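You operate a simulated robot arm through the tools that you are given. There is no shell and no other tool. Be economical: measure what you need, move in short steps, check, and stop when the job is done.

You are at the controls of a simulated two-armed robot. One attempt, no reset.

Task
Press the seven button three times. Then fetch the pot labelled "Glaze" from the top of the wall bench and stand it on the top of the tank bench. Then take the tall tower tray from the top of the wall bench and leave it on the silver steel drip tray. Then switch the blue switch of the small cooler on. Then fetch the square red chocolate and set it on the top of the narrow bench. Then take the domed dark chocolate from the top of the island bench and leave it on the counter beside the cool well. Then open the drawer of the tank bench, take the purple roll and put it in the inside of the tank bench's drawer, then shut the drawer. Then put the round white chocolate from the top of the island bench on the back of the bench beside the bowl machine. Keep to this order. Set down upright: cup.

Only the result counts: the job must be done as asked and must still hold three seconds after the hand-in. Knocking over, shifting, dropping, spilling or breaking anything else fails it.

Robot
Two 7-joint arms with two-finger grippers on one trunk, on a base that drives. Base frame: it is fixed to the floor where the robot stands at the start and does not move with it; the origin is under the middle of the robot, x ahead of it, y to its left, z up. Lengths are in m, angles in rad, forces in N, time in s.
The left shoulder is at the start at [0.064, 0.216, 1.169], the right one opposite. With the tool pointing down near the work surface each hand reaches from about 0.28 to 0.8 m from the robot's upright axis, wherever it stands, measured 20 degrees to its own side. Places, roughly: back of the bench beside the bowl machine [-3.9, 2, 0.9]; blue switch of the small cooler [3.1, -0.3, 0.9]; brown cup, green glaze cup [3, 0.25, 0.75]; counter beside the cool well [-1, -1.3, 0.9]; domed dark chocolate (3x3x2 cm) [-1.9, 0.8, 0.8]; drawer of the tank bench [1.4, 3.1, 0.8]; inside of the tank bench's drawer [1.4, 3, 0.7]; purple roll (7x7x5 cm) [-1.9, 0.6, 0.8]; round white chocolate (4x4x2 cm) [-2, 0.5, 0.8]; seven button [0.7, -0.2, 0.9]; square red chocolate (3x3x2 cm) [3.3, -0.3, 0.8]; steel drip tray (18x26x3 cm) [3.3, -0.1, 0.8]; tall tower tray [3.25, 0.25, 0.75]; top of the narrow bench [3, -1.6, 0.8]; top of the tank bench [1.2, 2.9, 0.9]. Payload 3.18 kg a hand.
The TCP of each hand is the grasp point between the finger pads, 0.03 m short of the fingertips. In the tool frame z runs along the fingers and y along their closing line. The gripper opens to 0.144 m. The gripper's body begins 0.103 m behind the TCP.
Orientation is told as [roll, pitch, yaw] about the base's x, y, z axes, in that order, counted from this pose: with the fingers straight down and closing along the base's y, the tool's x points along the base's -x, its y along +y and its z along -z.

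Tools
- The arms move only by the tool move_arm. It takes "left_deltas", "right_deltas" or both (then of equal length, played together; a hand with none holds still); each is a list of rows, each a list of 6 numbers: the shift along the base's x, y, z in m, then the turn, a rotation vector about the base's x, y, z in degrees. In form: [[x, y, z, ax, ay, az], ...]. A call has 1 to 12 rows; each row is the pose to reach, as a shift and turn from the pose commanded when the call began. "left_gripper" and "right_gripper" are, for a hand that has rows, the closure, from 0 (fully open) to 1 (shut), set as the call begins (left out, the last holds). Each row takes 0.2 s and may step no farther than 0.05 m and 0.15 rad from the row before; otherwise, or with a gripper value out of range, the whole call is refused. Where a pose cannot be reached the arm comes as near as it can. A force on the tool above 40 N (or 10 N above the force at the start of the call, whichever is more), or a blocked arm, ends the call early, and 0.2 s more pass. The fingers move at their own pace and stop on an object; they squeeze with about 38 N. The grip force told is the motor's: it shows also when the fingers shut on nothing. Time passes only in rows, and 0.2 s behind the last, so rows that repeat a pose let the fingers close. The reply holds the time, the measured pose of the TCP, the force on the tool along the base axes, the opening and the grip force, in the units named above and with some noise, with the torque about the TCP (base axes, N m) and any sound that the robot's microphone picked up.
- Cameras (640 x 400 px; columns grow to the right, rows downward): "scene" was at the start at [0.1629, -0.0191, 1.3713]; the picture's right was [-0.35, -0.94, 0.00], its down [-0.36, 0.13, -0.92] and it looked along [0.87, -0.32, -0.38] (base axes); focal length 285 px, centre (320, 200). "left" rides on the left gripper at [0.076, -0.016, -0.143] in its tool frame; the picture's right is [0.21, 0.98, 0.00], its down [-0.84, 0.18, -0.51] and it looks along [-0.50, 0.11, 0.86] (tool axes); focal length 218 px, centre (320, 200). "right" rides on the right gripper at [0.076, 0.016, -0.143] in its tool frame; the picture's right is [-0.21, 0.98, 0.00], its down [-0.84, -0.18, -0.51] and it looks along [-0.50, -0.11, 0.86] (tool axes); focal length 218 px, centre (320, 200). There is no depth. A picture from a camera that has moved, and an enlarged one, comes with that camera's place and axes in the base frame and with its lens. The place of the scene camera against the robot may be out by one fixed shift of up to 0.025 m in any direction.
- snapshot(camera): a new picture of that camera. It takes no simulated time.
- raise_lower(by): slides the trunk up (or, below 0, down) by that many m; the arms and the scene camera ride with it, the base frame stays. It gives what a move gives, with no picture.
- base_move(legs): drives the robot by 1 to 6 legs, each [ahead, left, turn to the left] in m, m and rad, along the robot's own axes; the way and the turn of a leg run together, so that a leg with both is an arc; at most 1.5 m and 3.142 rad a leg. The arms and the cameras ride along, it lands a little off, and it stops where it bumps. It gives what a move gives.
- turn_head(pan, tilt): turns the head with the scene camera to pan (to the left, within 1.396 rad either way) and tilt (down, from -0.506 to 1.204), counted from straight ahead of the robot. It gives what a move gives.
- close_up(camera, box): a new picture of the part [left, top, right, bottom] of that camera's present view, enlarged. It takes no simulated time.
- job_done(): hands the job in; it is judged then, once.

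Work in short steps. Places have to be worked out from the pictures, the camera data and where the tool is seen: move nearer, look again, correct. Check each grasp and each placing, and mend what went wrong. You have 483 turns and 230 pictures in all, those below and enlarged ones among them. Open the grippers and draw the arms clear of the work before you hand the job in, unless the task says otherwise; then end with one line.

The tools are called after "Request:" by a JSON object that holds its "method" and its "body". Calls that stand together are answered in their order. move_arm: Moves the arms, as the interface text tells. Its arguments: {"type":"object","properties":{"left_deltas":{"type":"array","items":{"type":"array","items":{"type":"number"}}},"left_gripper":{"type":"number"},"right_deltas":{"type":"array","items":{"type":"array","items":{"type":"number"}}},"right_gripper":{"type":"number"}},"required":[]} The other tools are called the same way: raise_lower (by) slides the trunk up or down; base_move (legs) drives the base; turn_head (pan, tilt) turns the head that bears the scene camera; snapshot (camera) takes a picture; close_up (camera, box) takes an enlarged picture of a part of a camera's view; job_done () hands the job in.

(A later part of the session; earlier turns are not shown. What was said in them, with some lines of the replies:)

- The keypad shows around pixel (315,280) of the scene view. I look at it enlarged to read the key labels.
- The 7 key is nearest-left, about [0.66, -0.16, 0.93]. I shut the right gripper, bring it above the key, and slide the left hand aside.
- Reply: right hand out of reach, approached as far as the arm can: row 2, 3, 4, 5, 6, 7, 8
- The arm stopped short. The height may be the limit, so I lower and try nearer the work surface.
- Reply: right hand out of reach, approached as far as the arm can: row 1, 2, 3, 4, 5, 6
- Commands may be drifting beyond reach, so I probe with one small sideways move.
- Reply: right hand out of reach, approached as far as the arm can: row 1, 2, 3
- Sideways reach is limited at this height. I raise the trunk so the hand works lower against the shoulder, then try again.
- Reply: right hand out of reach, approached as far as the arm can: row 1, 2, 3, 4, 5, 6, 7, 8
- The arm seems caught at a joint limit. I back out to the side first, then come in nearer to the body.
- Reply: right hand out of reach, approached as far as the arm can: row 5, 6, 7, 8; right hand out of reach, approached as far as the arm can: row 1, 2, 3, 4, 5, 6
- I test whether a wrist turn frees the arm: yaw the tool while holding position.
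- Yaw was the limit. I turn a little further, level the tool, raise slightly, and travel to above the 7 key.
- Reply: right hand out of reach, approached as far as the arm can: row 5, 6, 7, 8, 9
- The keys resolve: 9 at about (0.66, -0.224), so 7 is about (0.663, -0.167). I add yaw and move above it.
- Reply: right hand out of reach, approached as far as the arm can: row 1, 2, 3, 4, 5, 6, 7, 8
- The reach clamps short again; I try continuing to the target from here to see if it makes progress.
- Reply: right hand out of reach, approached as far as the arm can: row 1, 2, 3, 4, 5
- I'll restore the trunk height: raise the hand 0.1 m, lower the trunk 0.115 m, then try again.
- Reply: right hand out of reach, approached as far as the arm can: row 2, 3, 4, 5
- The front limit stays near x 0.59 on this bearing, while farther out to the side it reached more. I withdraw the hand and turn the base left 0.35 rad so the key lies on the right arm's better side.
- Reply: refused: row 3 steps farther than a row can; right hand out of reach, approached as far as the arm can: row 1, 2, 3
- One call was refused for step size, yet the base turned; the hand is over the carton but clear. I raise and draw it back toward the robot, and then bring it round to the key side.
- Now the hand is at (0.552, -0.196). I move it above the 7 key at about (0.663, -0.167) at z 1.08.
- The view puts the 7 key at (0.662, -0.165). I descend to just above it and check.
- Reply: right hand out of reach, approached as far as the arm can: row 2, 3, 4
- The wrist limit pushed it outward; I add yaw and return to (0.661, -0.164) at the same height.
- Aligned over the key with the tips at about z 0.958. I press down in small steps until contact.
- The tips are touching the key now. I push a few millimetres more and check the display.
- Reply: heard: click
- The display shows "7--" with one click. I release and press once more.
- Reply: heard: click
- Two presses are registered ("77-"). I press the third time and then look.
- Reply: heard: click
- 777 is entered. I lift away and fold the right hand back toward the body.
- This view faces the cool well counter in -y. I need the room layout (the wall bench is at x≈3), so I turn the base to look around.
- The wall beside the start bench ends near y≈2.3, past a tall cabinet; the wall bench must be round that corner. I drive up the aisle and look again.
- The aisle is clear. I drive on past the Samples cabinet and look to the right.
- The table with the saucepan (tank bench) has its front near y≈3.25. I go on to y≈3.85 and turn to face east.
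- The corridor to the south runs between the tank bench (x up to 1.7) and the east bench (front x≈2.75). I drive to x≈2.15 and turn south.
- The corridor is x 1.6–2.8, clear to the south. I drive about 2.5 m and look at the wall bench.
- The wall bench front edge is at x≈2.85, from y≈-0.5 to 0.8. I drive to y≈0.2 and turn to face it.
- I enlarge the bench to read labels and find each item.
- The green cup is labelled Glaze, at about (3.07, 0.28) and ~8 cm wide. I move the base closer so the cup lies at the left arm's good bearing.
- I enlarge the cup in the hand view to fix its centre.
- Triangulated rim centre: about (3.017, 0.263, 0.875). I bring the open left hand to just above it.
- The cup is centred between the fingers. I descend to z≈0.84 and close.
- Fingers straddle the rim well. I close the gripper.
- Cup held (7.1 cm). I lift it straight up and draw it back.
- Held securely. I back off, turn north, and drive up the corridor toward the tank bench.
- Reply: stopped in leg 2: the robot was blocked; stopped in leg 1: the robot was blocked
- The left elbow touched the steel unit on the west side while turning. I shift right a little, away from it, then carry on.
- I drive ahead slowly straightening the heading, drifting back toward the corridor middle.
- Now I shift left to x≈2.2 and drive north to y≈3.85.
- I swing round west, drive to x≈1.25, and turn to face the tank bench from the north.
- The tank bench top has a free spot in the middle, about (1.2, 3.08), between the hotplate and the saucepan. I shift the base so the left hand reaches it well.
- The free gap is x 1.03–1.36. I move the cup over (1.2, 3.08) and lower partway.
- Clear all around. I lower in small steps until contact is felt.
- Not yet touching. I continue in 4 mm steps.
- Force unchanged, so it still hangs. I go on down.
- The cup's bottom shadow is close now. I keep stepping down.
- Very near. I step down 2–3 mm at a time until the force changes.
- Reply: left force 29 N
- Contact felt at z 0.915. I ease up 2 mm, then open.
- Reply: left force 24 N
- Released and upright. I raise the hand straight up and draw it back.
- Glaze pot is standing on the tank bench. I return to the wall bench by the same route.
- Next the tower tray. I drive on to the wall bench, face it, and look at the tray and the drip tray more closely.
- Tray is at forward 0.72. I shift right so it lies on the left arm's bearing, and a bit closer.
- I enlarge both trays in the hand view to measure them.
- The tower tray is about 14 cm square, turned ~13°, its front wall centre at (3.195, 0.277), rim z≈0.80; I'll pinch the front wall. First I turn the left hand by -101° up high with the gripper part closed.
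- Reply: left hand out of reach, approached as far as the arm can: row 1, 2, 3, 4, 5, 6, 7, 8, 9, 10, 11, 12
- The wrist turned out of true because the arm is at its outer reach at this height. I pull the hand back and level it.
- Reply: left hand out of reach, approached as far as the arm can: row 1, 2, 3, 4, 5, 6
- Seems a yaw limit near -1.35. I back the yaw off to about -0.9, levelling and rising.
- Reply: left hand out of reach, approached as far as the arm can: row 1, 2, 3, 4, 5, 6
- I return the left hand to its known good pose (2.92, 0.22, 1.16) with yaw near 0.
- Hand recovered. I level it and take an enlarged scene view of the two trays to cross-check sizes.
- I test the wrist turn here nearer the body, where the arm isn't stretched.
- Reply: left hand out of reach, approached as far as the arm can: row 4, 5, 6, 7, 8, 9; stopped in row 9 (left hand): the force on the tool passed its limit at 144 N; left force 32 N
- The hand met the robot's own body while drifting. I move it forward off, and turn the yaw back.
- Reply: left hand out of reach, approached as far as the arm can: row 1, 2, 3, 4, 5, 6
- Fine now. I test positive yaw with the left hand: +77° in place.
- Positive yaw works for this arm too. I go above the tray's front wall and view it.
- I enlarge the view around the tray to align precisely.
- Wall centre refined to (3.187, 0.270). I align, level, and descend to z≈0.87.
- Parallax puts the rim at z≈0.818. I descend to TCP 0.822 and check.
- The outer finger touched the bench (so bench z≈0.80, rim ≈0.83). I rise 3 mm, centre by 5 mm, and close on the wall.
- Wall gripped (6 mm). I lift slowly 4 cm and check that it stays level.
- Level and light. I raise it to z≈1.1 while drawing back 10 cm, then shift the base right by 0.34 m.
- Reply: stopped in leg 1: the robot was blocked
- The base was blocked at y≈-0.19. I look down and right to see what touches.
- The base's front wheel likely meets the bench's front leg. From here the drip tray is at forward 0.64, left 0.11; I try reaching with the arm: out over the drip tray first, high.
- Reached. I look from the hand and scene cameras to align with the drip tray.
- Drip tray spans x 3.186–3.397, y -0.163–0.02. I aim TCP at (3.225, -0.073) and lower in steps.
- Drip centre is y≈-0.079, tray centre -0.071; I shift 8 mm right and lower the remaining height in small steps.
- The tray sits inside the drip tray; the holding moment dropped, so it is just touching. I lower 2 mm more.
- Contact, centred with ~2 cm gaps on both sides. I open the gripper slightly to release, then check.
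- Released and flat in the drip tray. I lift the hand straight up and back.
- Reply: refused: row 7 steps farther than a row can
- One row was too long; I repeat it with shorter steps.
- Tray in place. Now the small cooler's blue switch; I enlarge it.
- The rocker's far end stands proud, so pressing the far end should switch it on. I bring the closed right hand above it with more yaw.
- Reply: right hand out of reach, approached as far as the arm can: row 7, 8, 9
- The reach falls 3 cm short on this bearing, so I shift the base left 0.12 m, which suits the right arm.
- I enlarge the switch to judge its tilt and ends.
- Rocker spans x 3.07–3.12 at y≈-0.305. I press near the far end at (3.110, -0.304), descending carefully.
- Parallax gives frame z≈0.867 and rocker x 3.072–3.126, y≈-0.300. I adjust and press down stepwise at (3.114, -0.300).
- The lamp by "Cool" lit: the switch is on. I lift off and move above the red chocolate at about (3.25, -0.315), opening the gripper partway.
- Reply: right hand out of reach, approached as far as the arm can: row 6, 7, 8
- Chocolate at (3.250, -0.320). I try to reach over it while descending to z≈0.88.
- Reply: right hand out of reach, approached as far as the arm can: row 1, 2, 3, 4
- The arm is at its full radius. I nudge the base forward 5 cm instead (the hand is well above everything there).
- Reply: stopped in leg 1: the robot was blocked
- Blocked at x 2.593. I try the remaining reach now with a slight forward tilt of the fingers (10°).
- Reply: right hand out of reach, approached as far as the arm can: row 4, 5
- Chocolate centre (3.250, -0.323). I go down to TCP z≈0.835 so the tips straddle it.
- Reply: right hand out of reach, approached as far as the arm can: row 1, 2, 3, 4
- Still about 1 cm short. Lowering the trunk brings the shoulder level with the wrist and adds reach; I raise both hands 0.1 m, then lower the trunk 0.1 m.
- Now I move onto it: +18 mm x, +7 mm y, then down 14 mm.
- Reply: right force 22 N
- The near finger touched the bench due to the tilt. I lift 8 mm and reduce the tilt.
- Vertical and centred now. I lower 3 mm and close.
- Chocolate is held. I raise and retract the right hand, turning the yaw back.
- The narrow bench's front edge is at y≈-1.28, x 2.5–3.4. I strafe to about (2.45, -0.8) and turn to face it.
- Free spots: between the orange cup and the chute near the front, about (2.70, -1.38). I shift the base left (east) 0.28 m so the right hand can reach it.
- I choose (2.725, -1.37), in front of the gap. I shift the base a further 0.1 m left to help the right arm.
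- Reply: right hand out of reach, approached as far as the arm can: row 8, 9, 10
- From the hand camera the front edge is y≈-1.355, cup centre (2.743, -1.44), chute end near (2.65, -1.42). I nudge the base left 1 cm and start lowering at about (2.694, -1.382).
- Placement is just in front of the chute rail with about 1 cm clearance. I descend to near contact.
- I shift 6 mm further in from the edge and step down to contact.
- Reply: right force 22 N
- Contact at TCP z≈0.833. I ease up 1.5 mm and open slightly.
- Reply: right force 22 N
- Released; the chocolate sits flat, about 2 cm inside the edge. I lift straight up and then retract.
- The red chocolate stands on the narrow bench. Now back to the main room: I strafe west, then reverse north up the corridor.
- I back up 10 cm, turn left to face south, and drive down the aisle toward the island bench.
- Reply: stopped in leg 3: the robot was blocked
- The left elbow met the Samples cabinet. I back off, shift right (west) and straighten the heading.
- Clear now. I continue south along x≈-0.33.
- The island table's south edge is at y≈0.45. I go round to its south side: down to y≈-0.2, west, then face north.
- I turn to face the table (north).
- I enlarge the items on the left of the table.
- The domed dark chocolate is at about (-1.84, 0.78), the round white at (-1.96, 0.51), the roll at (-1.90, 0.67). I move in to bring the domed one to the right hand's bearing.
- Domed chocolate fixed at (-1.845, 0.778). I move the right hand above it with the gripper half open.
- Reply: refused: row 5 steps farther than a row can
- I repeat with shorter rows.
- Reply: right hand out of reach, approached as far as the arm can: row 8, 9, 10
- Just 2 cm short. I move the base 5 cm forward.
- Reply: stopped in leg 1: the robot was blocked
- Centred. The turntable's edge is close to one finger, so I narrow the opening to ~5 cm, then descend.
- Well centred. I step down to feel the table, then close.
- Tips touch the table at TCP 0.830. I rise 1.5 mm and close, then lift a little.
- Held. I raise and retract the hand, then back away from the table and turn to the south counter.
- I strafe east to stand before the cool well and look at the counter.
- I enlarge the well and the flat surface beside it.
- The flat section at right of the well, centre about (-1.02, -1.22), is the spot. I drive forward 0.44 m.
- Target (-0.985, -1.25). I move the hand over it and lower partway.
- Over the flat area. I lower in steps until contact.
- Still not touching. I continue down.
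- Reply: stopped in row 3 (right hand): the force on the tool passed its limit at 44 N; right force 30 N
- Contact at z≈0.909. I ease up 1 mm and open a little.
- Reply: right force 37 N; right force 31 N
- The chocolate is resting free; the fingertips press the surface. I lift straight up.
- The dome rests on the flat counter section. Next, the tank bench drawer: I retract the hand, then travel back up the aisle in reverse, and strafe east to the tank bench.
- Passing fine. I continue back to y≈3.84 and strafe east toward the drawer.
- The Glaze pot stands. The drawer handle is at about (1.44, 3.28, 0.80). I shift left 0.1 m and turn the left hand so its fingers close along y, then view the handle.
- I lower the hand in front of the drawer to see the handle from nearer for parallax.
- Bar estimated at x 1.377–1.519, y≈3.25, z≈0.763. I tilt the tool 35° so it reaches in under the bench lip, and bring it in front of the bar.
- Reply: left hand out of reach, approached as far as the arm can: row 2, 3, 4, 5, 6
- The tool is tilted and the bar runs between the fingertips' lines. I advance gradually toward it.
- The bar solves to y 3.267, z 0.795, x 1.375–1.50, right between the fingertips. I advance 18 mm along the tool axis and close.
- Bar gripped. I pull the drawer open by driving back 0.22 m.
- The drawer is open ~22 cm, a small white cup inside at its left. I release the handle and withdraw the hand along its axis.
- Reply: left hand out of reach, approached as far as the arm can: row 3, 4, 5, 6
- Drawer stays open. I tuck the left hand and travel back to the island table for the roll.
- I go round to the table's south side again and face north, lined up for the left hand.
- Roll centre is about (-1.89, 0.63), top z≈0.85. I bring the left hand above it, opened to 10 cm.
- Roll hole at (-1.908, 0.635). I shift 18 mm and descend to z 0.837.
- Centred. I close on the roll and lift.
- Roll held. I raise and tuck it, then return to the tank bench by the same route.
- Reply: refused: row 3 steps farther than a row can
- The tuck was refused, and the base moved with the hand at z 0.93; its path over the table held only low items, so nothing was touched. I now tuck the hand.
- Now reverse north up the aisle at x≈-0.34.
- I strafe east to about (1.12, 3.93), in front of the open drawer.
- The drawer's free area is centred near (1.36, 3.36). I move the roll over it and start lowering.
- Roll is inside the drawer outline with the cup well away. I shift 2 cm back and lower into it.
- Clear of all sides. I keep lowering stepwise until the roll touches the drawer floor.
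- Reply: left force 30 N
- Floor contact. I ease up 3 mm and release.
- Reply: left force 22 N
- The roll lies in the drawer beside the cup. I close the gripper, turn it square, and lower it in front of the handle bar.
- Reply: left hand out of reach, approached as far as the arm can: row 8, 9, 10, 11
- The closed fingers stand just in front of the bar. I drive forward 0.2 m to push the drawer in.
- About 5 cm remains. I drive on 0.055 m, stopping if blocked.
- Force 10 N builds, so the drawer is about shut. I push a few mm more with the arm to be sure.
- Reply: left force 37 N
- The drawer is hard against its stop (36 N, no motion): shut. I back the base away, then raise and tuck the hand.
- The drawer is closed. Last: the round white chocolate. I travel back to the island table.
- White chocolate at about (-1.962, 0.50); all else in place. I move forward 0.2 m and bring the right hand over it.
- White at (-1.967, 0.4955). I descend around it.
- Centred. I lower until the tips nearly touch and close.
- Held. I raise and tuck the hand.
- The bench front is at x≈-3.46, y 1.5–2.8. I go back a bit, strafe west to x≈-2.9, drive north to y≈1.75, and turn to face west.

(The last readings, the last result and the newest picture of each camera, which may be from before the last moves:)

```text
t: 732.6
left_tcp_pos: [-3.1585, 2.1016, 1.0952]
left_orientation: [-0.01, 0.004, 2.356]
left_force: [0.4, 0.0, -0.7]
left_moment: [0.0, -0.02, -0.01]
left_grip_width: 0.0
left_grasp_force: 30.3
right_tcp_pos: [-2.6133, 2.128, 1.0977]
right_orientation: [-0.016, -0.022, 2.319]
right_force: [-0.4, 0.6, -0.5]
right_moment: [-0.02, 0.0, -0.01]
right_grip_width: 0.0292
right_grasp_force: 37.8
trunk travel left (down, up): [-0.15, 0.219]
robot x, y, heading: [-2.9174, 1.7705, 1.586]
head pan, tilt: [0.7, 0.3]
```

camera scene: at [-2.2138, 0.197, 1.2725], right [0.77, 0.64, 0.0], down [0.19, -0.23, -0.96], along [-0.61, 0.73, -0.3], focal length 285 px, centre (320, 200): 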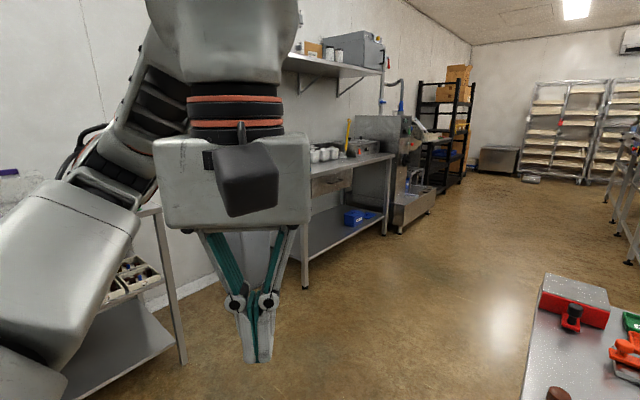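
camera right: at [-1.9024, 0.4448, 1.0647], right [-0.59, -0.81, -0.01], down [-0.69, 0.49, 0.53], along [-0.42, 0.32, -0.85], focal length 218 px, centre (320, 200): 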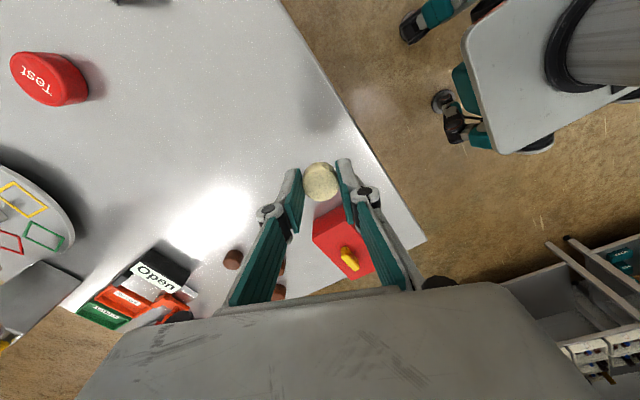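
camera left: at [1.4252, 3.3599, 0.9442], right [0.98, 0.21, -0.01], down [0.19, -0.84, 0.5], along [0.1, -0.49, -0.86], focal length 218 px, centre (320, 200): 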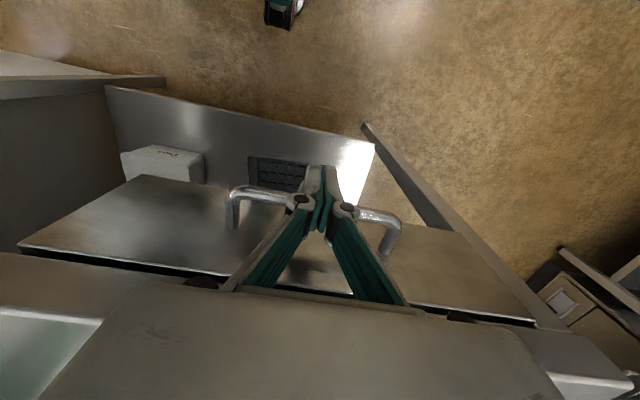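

Request:
{"method": "base_move", "body": {"legs": [[0, 0, 1.555]]}}

Request:
{"method": "turn_head", "body": {"pan": -0.2, "tilt": 0.4}}

Request:
{"method": "snapshot", "body": {"camera": "scene"}}

```text
t: 736.7
left_tcp_pos: [-3.2616, 1.5382, 1.094]
left_orientation: [-0.01, 0.003, -2.393]
left_force: [0.1, 0.9, -0.3]
left_moment: [0.03, 0.01, 0.01]
left_grip_width: 0.0002
left_grasp_force: 30.8
right_tcp_pos: [-3.2657, 2.0847, 1.0985]
right_orientation: [-0.02, -0.02, -2.431]
right_force: [-0.7, 0.5, -1.8]
right_moment: [0.0, 0.03, 0.0]
right_grip_width: 0.0291
right_grasp_force: 37.5
trunk travel left (down, up): [-0.15, 0.219]
robot x, y, heading: [-2.9158, 1.7685, 3.121]
head pan, tilt: [0.7, 0.3]
```

```text
t: 737.9
left_tcp_pos: [-3.2606, 1.5386, 1.0949]
left_orientation: [-0.011, 0.004, -2.391]
left_force: [-0.3, 0.2, 0.1]
left_moment: [-0.01, 0.01, 0.02]
left_grip_width: 0.0
left_grasp_force: 30.9
right_tcp_pos: [-3.2646, 2.0838, 1.0984]
right_orientation: [-0.017, -0.022, -2.43]
right_force: [-0.5, -0.6, -0.5]
right_moment: [0.01, 0.01, 0.05]
right_grip_width: 0.0294
right_grasp_force: 38.1
trunk travel left (down, up): [-0.15, 0.219]
robot x, y, heading: [-2.919, 1.7689, 3.12]
head pan, tilt: [-0.201, 0.4]
```

```text
50 pictures are left
camera scene: at [-3.1373, 1.8043, 1.2633], right [0.22, 0.98, 0.0], down [0.38, -0.09, -0.92], along [-0.9, 0.2, -0.39], focal length 285 px, centre (320, 200)
```

scene: 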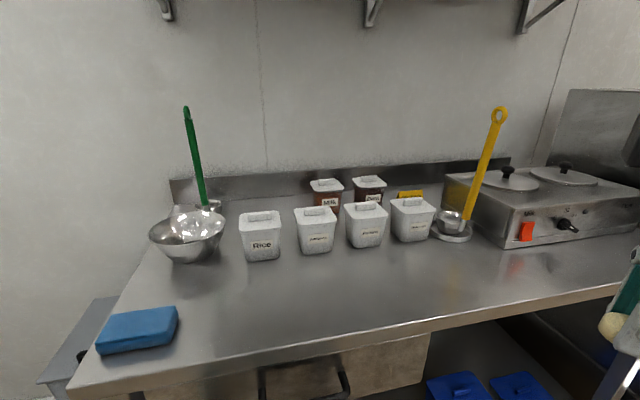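

The bench's back half holds canisters, a bowl and a ladle pan. I raise the trunk 0.1 m for reach and a better view, then look for a free spot.

Request:
{"method": "raise_lower", "body": {"by": 0.15}}

Request:
{"method": "turn_head", "body": {"pan": -0.1, "tilt": 0.55}}

Request:
{"method": "snapshot", "body": {"camera": "scene"}}

Request:
{"method": "close_up", "body": {"camera": "scene", "box": [100, 80, 480, 290]}}

```text
t: 739.7
left_tcp_pos: [-3.2617, 1.54, 1.2443]
left_orientation: [-0.012, 0.005, -2.39]
left_force: [0.4, -0.2, 0.1]
left_moment: [0.0, -0.02, 0.02]
left_grip_width: 0.0002
left_grasp_force: 31.2
right_tcp_pos: [-3.2656, 2.0849, 1.2477]
right_orientation: [-0.016, -0.021, -2.431]
right_force: [0.6, 0.1, -0.6]
right_moment: [-0.01, 0.02, -0.04]
right_grip_width: 0.0293
right_grasp_force: 38.5
trunk travel left (down, up): [-0.3, 0.069]
robot x, y, heading: [-2.9172, 1.7703, 3.121]
head pan, tilt: [-0.201, 0.4]
```

```text
t: 740.4
left_tcp_pos: [-3.2615, 1.5388, 1.2466]
left_orientation: [-0.011, 0.004, -2.39]
left_force: [0.9, 1.4, 0.1]
left_moment: [0.02, 0.02, 0.01]
left_grip_width: 0.0
left_grasp_force: 30.7
right_tcp_pos: [-3.2652, 2.087, 1.2485]
right_orientation: [-0.018, -0.022, -2.431]
right_force: [-0.2, -0.5, -0.3]
right_moment: [-0.03, 0.01, 0.02]
right_grip_width: 0.0294
right_grasp_force: 37.9
trunk travel left (down, up): [-0.3, 0.069]
robot x, y, heading: [-2.9185, 1.766, 3.119]
head pan, tilt: [-0.099, 0.55]
```

```text
49 pictures are left
camera scene: at [-3.0365, 1.7925, 1.4082], right [0.12, 0.99, 0.0], down [0.52, -0.06, -0.85], along [-0.85, 0.1, -0.52], focal length 285 px, centre (320, 200)
```

scene: 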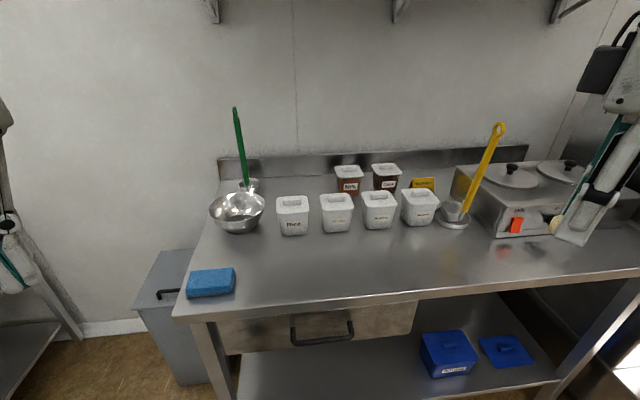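

```text
1.68 times, centred on (290, 185) of scene
camera zoom: at [-3.0365, 1.7925, 1.4082], right [0.12, 0.99, 0.0], down [0.52, -0.06, -0.85], along [-0.85, 0.1, -0.52], focal length 480 px, centre (370, 225)
```

zoom: 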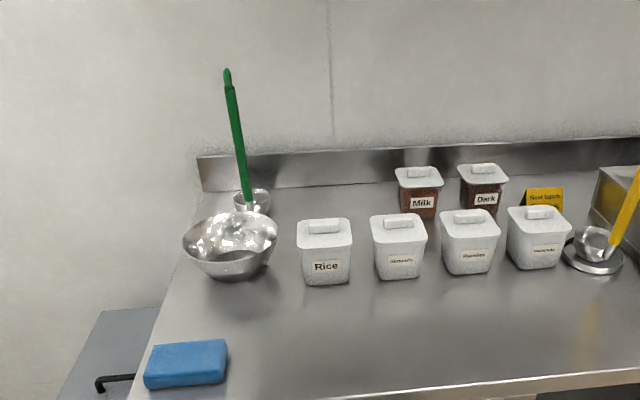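

Free spot at the back: behind the Rice canister, centre about (-3.92, 1.83), between the green ladle and the Milk jar. I strafe left 0.2 m and drive in 0.25 m.

Request:
{"method": "base_move", "body": {"legs": [[0, 0.2, 0.02], [0.25, 0, 0]]}}

Request:
{"method": "snapshot", "body": {"camera": "scene"}}

Request:
{"method": "snapshot", "body": {"camera": "right"}}

```text
t: 744.2
left_tcp_pos: [-3.5081, 1.3324, 1.2456]
left_orientation: [-0.009, 0.004, -2.371]
left_force: [-0.8, -0.1, 0.0]
left_moment: [0.02, -0.02, -0.02]
left_grip_width: 0.0
left_grasp_force: 31.1
right_tcp_pos: [-3.5254, 1.8775, 1.2479]
right_orientation: [-0.018, -0.021, -2.41]
right_force: [-0.2, -0.3, 0.3]
right_moment: [0.03, -0.04, 0.01]
right_grip_width: 0.0292
right_grasp_force: 38.1
trunk travel left (down, up): [-0.3, 0.069]
robot x, y, heading: [-3.1663, 1.568, 3.137]
head pan, tilt: [-0.099, 0.55]
```

```text
47 pictures are left
camera scene: at [-3.2888, 1.5903, 1.4081], right [0.1, 0.99, 0.0], down [0.52, -0.05, -0.85], along [-0.85, 0.09, -0.52], focal length 285 px, centre (320, 200)
```

scene: 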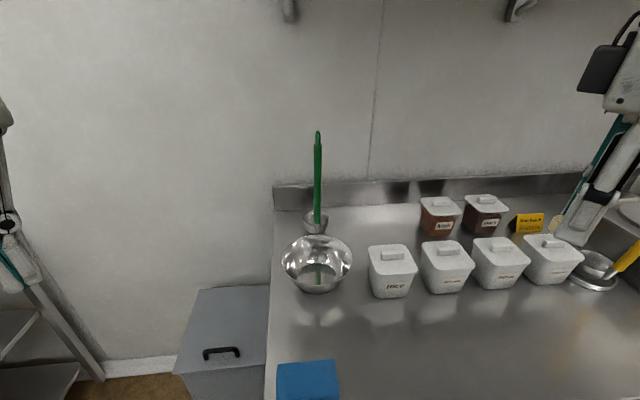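

```text
46 pictures are left
camera right: at [-3.4523, 1.9189, 1.3894], right [0.5, -0.87, -0.01], down [-0.73, -0.43, 0.53], along [-0.46, -0.25, -0.85], focal length 218 px, centre (320, 200)
```

right: 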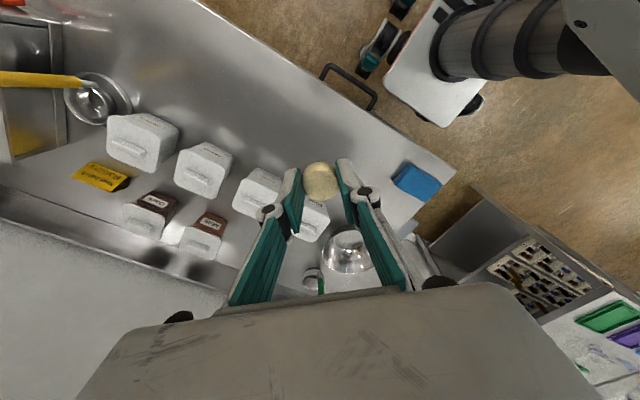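

The strip behind Rice is clear (x -3.83…-4.03, y 1.72–1.94). I extend the right hand at z≈1.07 over the canisters toward (-3.89, 1.83).

Request:
{"method": "move_arm", "body": {"right_deltas": [[-0.03, -0.004, -0.03, 0, 0, 0], [-0.065, -0.008, -0.055, 0, 0, 0], [-0.1, -0.013, -0.08, 0, 0, 0], [-0.135, -0.018, -0.1, 0, 0, 0], [-0.17, -0.023, -0.12, 0, 0, 0], [-0.21, -0.028, -0.14, 0, 0, 0], [-0.25, -0.033, -0.16, 0, 0, 0], [-0.29, -0.038, -0.175, 0, 0, 0], [-0.33, -0.043, -0.18, 0, 0, 0], [-0.365, -0.047, -0.18, 0, 0, 0]]}}

Request:
{"method": "snapshot", "body": {"camera": "scene"}}

```text
t: 746.4
left_tcp_pos: [-3.5076, 1.332, 1.2444]
left_orientation: [-0.011, 0.003, -2.371]
left_force: [-0.1, -0.3, -0.9]
left_moment: [0.01, -0.04, -0.01]
left_grip_width: 0.0
left_grasp_force: 30.4
right_tcp_pos: [-3.8212, 1.8671, 1.069]
right_orientation: [-0.017, -0.023, -2.41]
right_force: [-0.1, -0.8, -0.8]
right_moment: [0.01, -0.04, 0.02]
right_grip_width: 0.029
right_grasp_force: 37.9
right hand out of reach, approached as far as the arm can: row 8, 9, 10
trunk travel left (down, up): [-0.3, 0.069]
robot x, y, heading: [-3.1709, 1.5659, 3.136]
head pan, tilt: [-0.099, 0.55]
```

```text
45 pictures are left
camera scene: at [-3.2887, 1.5904, 1.408], right [0.1, 0.99, 0.0], down [0.52, -0.05, -0.85], along [-0.85, 0.09, -0.52], focal length 285 px, centre (320, 200)
```

scene: 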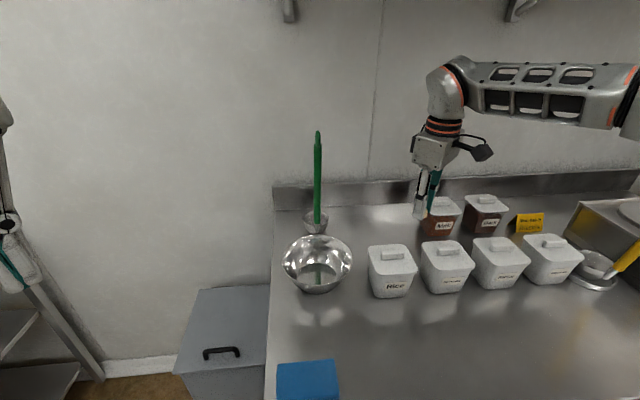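

Reached (-3.82, 1.867). I nudge the base forward up to 4 cm for a deeper placement.

Request:
{"method": "base_move", "body": {"legs": [[0.04, 0, 0]]}}

Request:
{"method": "move_arm", "body": {"right_deltas": [[-0.01, -0.01, -0.02, 0, 2, 0], [-0.02, -0.015, -0.04, 0, 4, 0], [-0.03, -0.02, -0.06, 0, 6, 0], [-0.03, -0.02, -0.075, 0, 8, 0]]}}

Request:
{"method": "snapshot", "body": {"camera": "right"}}

Request:
{"method": "close_up", "body": {"camera": "scene", "box": [320, 130, 560, 310]}}

```text
t: 747.3
left_tcp_pos: [-3.5509, 1.3334, 1.2434]
left_orientation: [-0.008, 0.007, -2.369]
left_force: [-0.7, -0.7, -1.0]
left_moment: [0.01, -0.13, 0.03]
left_grip_width: 0.0
left_grasp_force: 30.5
right_tcp_pos: [-3.8633, 1.8646, 1.0687]
right_orientation: [-0.017, -0.021, -2.41]
right_force: [-0.4, 0.5, -0.2]
right_moment: [-0.02, -0.09, -0.01]
right_grip_width: 0.0292
right_grasp_force: 38.0
trunk travel left (down, up): [-0.3, 0.069]
robot x, y, heading: [-3.208, 1.569, 3.141]
head pan, tilt: [-0.099, 0.55]
```

```text
t: 748.3
left_tcp_pos: [-3.5471, 1.3318, 1.2437]
left_orientation: [-0.011, 0.006, -2.37]
left_force: [-0.5, -0.2, -0.4]
left_moment: [0.0, 0.01, 0.0]
left_grip_width: 0.0002
left_grasp_force: 30.6
right_tcp_pos: [-3.8773, 1.855, 0.9985]
right_orientation: [-0.113, -0.131, -2.404]
right_force: [-0.2, 0.7, -0.6]
right_moment: [0.0, 0.02, 0.03]
right_grip_width: 0.0294
right_grasp_force: 38.3
right hand out of reach, approached as far as the arm can: row 1, 2, 3, 4
trunk travel left (down, up): [-0.3, 0.069]
robot x, y, heading: [-3.2085, 1.5654, 3.135]
head pan, tilt: [-0.099, 0.55]
```

```text
44 pictures are left
camera right: at [-3.7864, 1.8959, 1.1279], right [0.49, -0.87, -0.08], down [-0.65, -0.43, 0.63], along [-0.58, -0.26, -0.77], focal length 218 px, centre (320, 200)
```

right: 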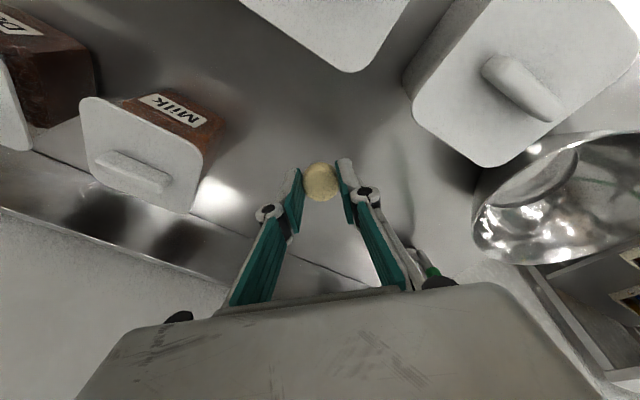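

```text
2.22 times, centred on (440, 220) of scene
camera zoom: at [-3.3286, 1.5905, 1.4081], right [0.1, 0.99, 0.0], down [0.52, -0.05, -0.85], along [-0.85, 0.09, -0.52], focal length 634 px, centre (53, 156)
```

zoom: 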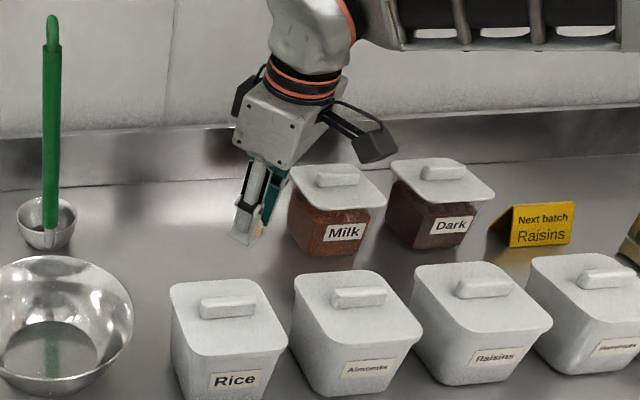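

In place behind the canisters; Milk jar is 5+ cm to the side. I descend, shifting slightly left and undoing the tilt.

Request:
{"method": "move_arm", "body": {"right_deltas": [[0.0, -0.008, -0.02, 0, -2, 0], [0.0, -0.014, -0.04, 0, -5, 0], [0.0, -0.014, -0.055, 0, -8, 0], [0.0, -0.014, -0.06, 0, -8, 0]]}}

Request:
{"method": "snapshot", "body": {"camera": "right"}}

```text
t: 749.3
left_tcp_pos: [-3.5485, 1.3313, 1.2439]
left_orientation: [-0.011, 0.005, -2.371]
left_force: [0.9, 0.2, -0.5]
left_moment: [0.01, 0.01, 0.0]
left_grip_width: 0.0
left_grasp_force: 30.4
right_tcp_pos: [-3.8352, 1.8671, 0.9576]
right_orientation: [-0.018, -0.025, -2.41]
right_force: [0.4, 0.0, 0.1]
right_moment: [-0.02, -0.01, 0.01]
right_grip_width: 0.0288
right_grasp_force: 37.6
right hand out of reach, approached as far as the arm can: row 1, 2, 3, 4
trunk travel left (down, up): [-0.3, 0.069]
robot x, y, heading: [-3.209, 1.5688, 3.143]
head pan, tilt: [-0.099, 0.55]
```

```text
42 pictures are left
camera right: at [-3.7634, 1.9072, 1.0987], right [0.5, -0.87, -0.01], down [-0.73, -0.43, 0.53], along [-0.47, -0.26, -0.85], focal length 218 px, centre (320, 200)
```

right: 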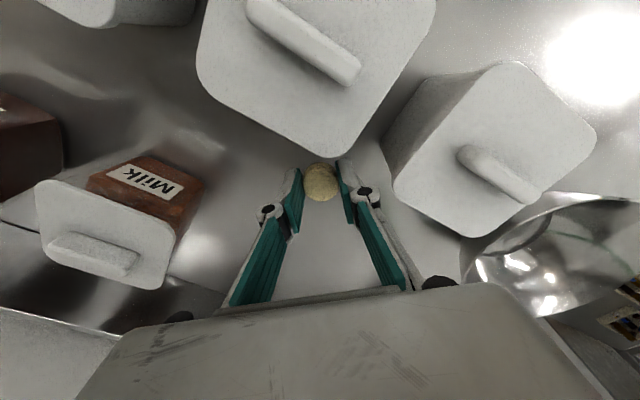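

The reach is best with the shoulder about 0.2 m above the hand. I raise the hand 8 cm and outward, then lower the trunk 0.1 m.

Request:
{"method": "move_arm", "body": {"right_deltas": [[0, 0, 0.03, 0, 0, 0], [0, 0, 0.06, 0, 0, 0], [-0.01, -0.005, 0.085, 0, 0, 0], [-0.02, -0.01, 0.09, 0, 0, 0]]}}

Request:
{"method": "raise_lower", "body": {"by": -0.1}}

Request:
{"method": "move_arm", "body": {"right_deltas": [[-0.008, -0.008, 0, 0, 0, 0], [-0.016, -0.014, 0, 0, 0, 0], [-0.024, -0.02, 0, 0, 0, 0], [-0.03, -0.02, 0, 0, 0, 0]]}}

Request:
{"method": "snapshot", "body": {"camera": "right"}}

```text
t: 750.3
left_tcp_pos: [-3.5471, 1.3331, 1.2447]
left_orientation: [-0.011, 0.005, -2.371]
left_force: [-0.8, -0.2, -1.0]
left_moment: [0.02, -0.01, -0.02]
left_grip_width: 0.0
left_grasp_force: 30.4
right_tcp_pos: [-3.8546, 1.8579, 1.0488]
right_orientation: [-0.019, -0.026, -2.411]
right_force: [-0.2, -0.7, 0.3]
right_moment: [-0.05, 0.0, 0.01]
right_grip_width: 0.0292
right_grasp_force: 37.9
trunk travel left (down, up): [-0.3, 0.069]
robot x, y, heading: [-3.2108, 1.5678, 3.139]
head pan, tilt: [-0.099, 0.55]
```

```text
t: 751.6
left_tcp_pos: [-3.546, 1.3343, 1.1464]
left_orientation: [-0.013, 0.003, -2.37]
left_force: [0.7, 0.2, 0.7]
left_moment: [0.0, 0.04, -0.01]
left_grip_width: 0.0
left_grasp_force: 30.7
right_tcp_pos: [-3.8552, 1.8567, 0.9505]
right_orientation: [-0.017, -0.024, -2.412]
right_force: [0.5, 0.0, 0.4]
right_moment: [-0.01, 0.06, 0.01]
right_grip_width: 0.0293
right_grasp_force: 38.3
trunk travel left (down, up): [-0.2, 0.169]
robot x, y, heading: [-3.206, 1.5668, 3.145]
head pan, tilt: [-0.099, 0.55]
```

```text
t: 752.6
left_tcp_pos: [-3.5478, 1.3332, 1.1452]
left_orientation: [-0.011, 0.006, -2.369]
left_force: [0.0, 0.0, -0.2]
left_moment: [-0.02, 0.01, -0.04]
left_grip_width: 0.0
left_grasp_force: 30.5
right_tcp_pos: [-3.8872, 1.837, 0.9484]
right_orientation: [-0.017, -0.023, -2.412]
right_force: [0.1, 0.4, -0.8]
right_moment: [0.01, -0.04, -0.01]
right_grip_width: 0.0291
right_grasp_force: 37.8
trunk travel left (down, up): [-0.2, 0.169]
robot x, y, heading: [-3.21, 1.5682, 3.143]
head pan, tilt: [-0.099, 0.55]
```

```text
41 pictures are left
camera right: at [-3.814, 1.8775, 1.0889], right [0.5, -0.87, -0.01], down [-0.73, -0.43, 0.53], along [-0.46, -0.25, -0.85], focal length 218 px, centre (320, 200)
```

right: 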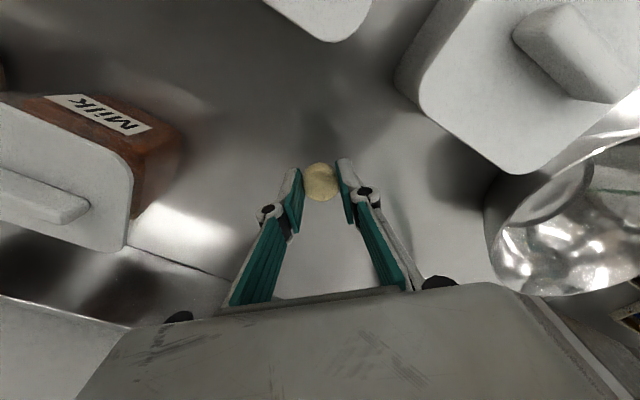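

Now at (-3.887, 1.837), with clear room all round. I lower in small steps to contact.

Request:
{"method": "move_arm", "body": {"right_deltas": [[0, 0, -0.012, 0, 0, 0], [0, 0, -0.022, 0, 0, 0], [0, 0, -0.028, 0, 0, 0], [0, 0, -0.032, 0, 0, 0], [0, 0, -0.036, 0, 0, 0], [0, 0, -0.04, 0, 0, 0]]}}

```text
t: 754.0
left_tcp_pos: [-3.5462, 1.3322, 1.1459]
left_orientation: [-0.014, 0.002, -2.37]
left_force: [-0.1, 0.7, 0.6]
left_moment: [0.03, -0.01, 0.02]
left_grip_width: 0.0
left_grasp_force: 31.1
right_tcp_pos: [-3.8864, 1.8373, 0.9131]
right_orientation: [-0.022, -0.028, -2.412]
right_force: [1.0, 3.5, 15.0]
right_moment: [-0.06, -0.12, 0.04]
right_grip_width: 0.0292
right_grasp_force: 38.1
trunk travel left (down, up): [-0.2, 0.169]
robot x, y, heading: [-3.2084, 1.5692, 3.138]
head pan, tilt: [-0.099, 0.55]
```

Contact at z 0.913. I ease 1 mm and open to release.

Request:
{"method": "move_arm", "body": {"right_deltas": [[0, 0, 0.003, 0, 0, 0]]}}

Request:
{"method": "move_arm", "body": {"right_deltas": [[0, 0, 0, 0, 0, 0], [0, 0, 0, 0, 0, 0]], "right_gripper": 0.66}}

Request:
{"method": "move_arm", "body": {"right_deltas": [[0, 0, 0.01, 0, 0, 0], [0, 0, 0.03, 0, 0, 0], [0, 0, 0.07, 0, 0, 0], [0, 0, 0.11, 0, 0, 0], [0, 0, 0.15, 0, 0, 0]]}}

Request:
{"method": "snapshot", "body": {"camera": "right"}}

```text
t: 754.4
left_tcp_pos: [-3.5469, 1.3322, 1.1446]
left_orientation: [-0.01, 0.005, -2.369]
left_force: [-0.7, 0.7, -0.2]
left_moment: [0.0, 0.02, -0.01]
left_grip_width: 0.0002
left_grasp_force: 30.6
right_tcp_pos: [-3.8862, 1.8361, 0.9113]
right_orientation: [-0.019, -0.025, -2.41]
right_force: [-2.7, 1.1, 11.2]
right_moment: [-0.04, 0.03, -0.04]
right_grip_width: 0.0289
right_grasp_force: 38.0
trunk travel left (down, up): [-0.2, 0.169]
robot x, y, heading: [-3.2106, 1.5704, 3.139]
head pan, tilt: [-0.099, 0.55]
```

```text
t: 755.0
left_tcp_pos: [-3.5474, 1.331, 1.1446]
left_orientation: [-0.01, 0.005, -2.37]
left_force: [0.1, 0.3, -0.2]
left_moment: [0.01, 0.02, 0.03]
left_grip_width: 0.0
left_grasp_force: 30.4
right_tcp_pos: [-3.8862, 1.8373, 0.9104]
right_orientation: [-0.019, -0.024, -2.409]
right_force: [0.2, 0.2, 3.2]
right_moment: [-0.35, -0.32, 0.0]
right_grip_width: 0.0485
right_grasp_force: 0.0
trunk travel left (down, up): [-0.2, 0.169]
robot x, y, heading: [-3.2069, 1.5663, 3.141]
head pan, tilt: [-0.099, 0.55]
```

```text
t: 756.2
left_tcp_pos: [-3.5465, 1.3323, 1.1461]
left_orientation: [-0.01, 0.004, -2.371]
left_force: [0.7, 0.0, -0.5]
left_moment: [-0.02, 0.04, 0.03]
left_grip_width: 0.0001
left_grasp_force: 30.7
right_tcp_pos: [-3.8786, 1.86, 1.0668]
right_orientation: [-0.017, -0.024, -2.41]
right_force: [1.1, 0.5, -0.2]
right_moment: [0.02, 0.0, 0.02]
right_grip_width: 0.0491
right_grasp_force: 0.0
right hand out of reach, approached as far as the arm can: row 4, 5
trunk travel left (down, up): [-0.2, 0.169]
robot x, y, heading: [-3.2059, 1.5678, 3.137]
head pan, tilt: [-0.099, 0.55]
```

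```text
40 pictures are left
camera right: at [-3.8062, 1.8998, 1.207], right [0.5, -0.87, -0.01], down [-0.73, -0.43, 0.53], along [-0.47, -0.26, -0.85], focal length 218 px, centre (320, 200)
```

right: 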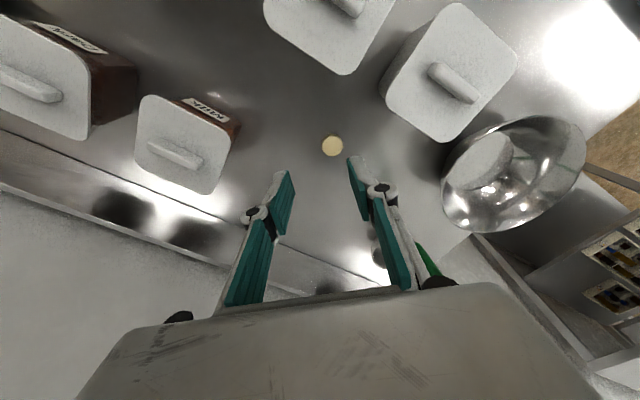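

The chocolate lies at the back of the bench. I draw the arm back over the canisters.

Request:
{"method": "move_arm", "body": {"right_deltas": [[0.03, 0, 0.01, 0, 0, 0], [0.07, 0, 0.02, 0, 0, 0], [0.11, 0, 0.04, 0, 0, 0], [0.15, 0.005, 0.06, 0, 0, 0], [0.19, 0.01, 0.07, 0, 0, 0], [0.23, 0.01, 0.08, 0, 0, 0], [0.27, 0.01, 0.08, 0, 0, 0], [0.31, 0.01, 0.08, 0, 0, 0]]}}

Request:
{"method": "close_up", "body": {"camera": "scene", "box": [260, 120, 580, 310]}}

```text
t: 758.0
left_tcp_pos: [-3.5477, 1.3321, 1.1461]
left_orientation: [-0.013, 0.002, -2.371]
left_force: [-0.3, 0.2, 0.6]
left_moment: [0.0, 0.08, -0.08]
left_grip_width: 0.0001
left_grasp_force: 30.3
right_tcp_pos: [-3.5679, 1.8669, 1.1458]
right_orientation: [-0.018, -0.024, -2.41]
right_force: [0.9, -0.6, 0.0]
right_moment: [-0.02, 0.04, 0.02]
right_grip_width: 0.0491
right_grasp_force: 0.1
trunk travel left (down, up): [-0.2, 0.169]
robot x, y, heading: [-3.2086, 1.5665, 3.142]
head pan, tilt: [-0.099, 0.55]
```

```text
2.00 times, centred on (420, 215) of scene
camera zoom: at [-3.3782, 1.5902, 1.3051], right [0.1, 0.99, 0.0], down [0.52, -0.05, -0.85], along [-0.85, 0.09, -0.52], focal length 570 px, centre (120, 170)
```

zoom: 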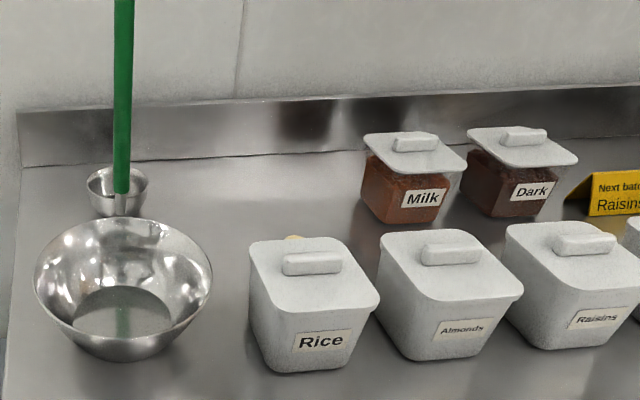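

All steps are done. I back away clear of the bench and open both grippers.

Request:
{"method": "base_move", "body": {"legs": [[-0.35, 0, 0]]}}

Request:
{"method": "move_arm", "body": {"left_deltas": [[0, 0, 0, 0, 0, 0], [0, 0, 0, 0, 0, 0], [0, 0, 0, 0, 0, 0]], "right_deltas": [[0, 0, 0, 0, 0, 0], [0, 0, 0, 0, 0, 0], [0, 0, 0, 0, 0, 0]], "left_gripper": 0, "right_gripper": 0}}

Request:
{"method": "snapshot", "body": {"camera": "scene"}}

```text
t: 760.3
left_tcp_pos: [-3.2001, 1.3306, 1.1454]
left_orientation: [-0.011, 0.003, -2.368]
left_force: [-0.2, -0.2, 0.3]
left_moment: [-0.02, 0.04, -0.02]
left_grip_width: 0.0
left_grasp_force: 30.6
right_tcp_pos: [-3.223, 1.8652, 1.1456]
right_orientation: [-0.019, -0.023, -2.408]
right_force: [-0.5, 0.3, 1.1]
right_moment: [0.04, 0.02, 0.02]
right_grip_width: 0.0493
right_grasp_force: 0.0
trunk travel left (down, up): [-0.2, 0.169]
robot x, y, heading: [-2.8654, 1.5697, -3.138]
head pan, tilt: [-0.099, 0.55]
```

```text
t: 761.1
left_tcp_pos: [-3.2005, 1.3305, 1.1449]
left_orientation: [-0.01, 0.006, -2.369]
left_force: [1.2, -0.6, 0.3]
left_moment: [0.03, 0.0, 0.01]
left_grip_width: 0.144
left_grasp_force: 0.0
right_tcp_pos: [-3.2238, 1.8654, 1.1447]
right_orientation: [-0.018, -0.022, -2.406]
right_force: [0.6, 0.7, -0.8]
right_moment: [0.02, 0.02, -0.01]
right_grip_width: 0.1439
right_grasp_force: 0.1
trunk travel left (down, up): [-0.2, 0.169]
robot x, y, heading: [-2.8623, 1.5669, -3.144]
head pan, tilt: [-0.099, 0.55]
```

```text
38 pictures are left
camera scene: at [-3.0335, 1.5896, 1.3046], right [0.1, 1.0, 0.0], down [0.52, -0.05, -0.85], along [-0.85, 0.08, -0.52], focal length 285 px, centre (320, 200)
```

scene: 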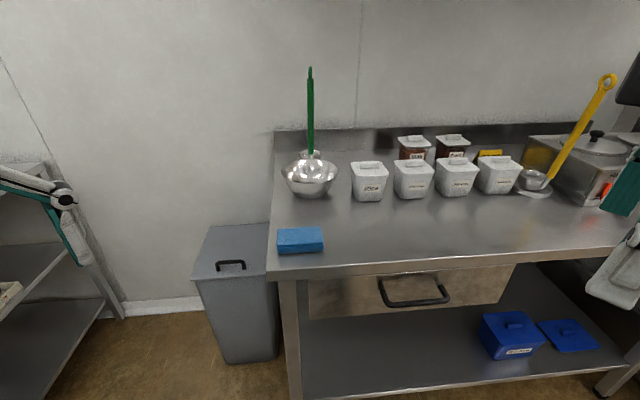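

Everything is placed and the arms are clear; I hand in the job.

Request:
{"method": "job_done", "body": {}}

```text
The job is handed in.
```

All eight steps are done in the order you gave, and the job is handed in. While driving, the base or an arm was stopped by contact a few times (the west steel unit, the Samples cabinet and bench legs), and I saw nothing disturbed.
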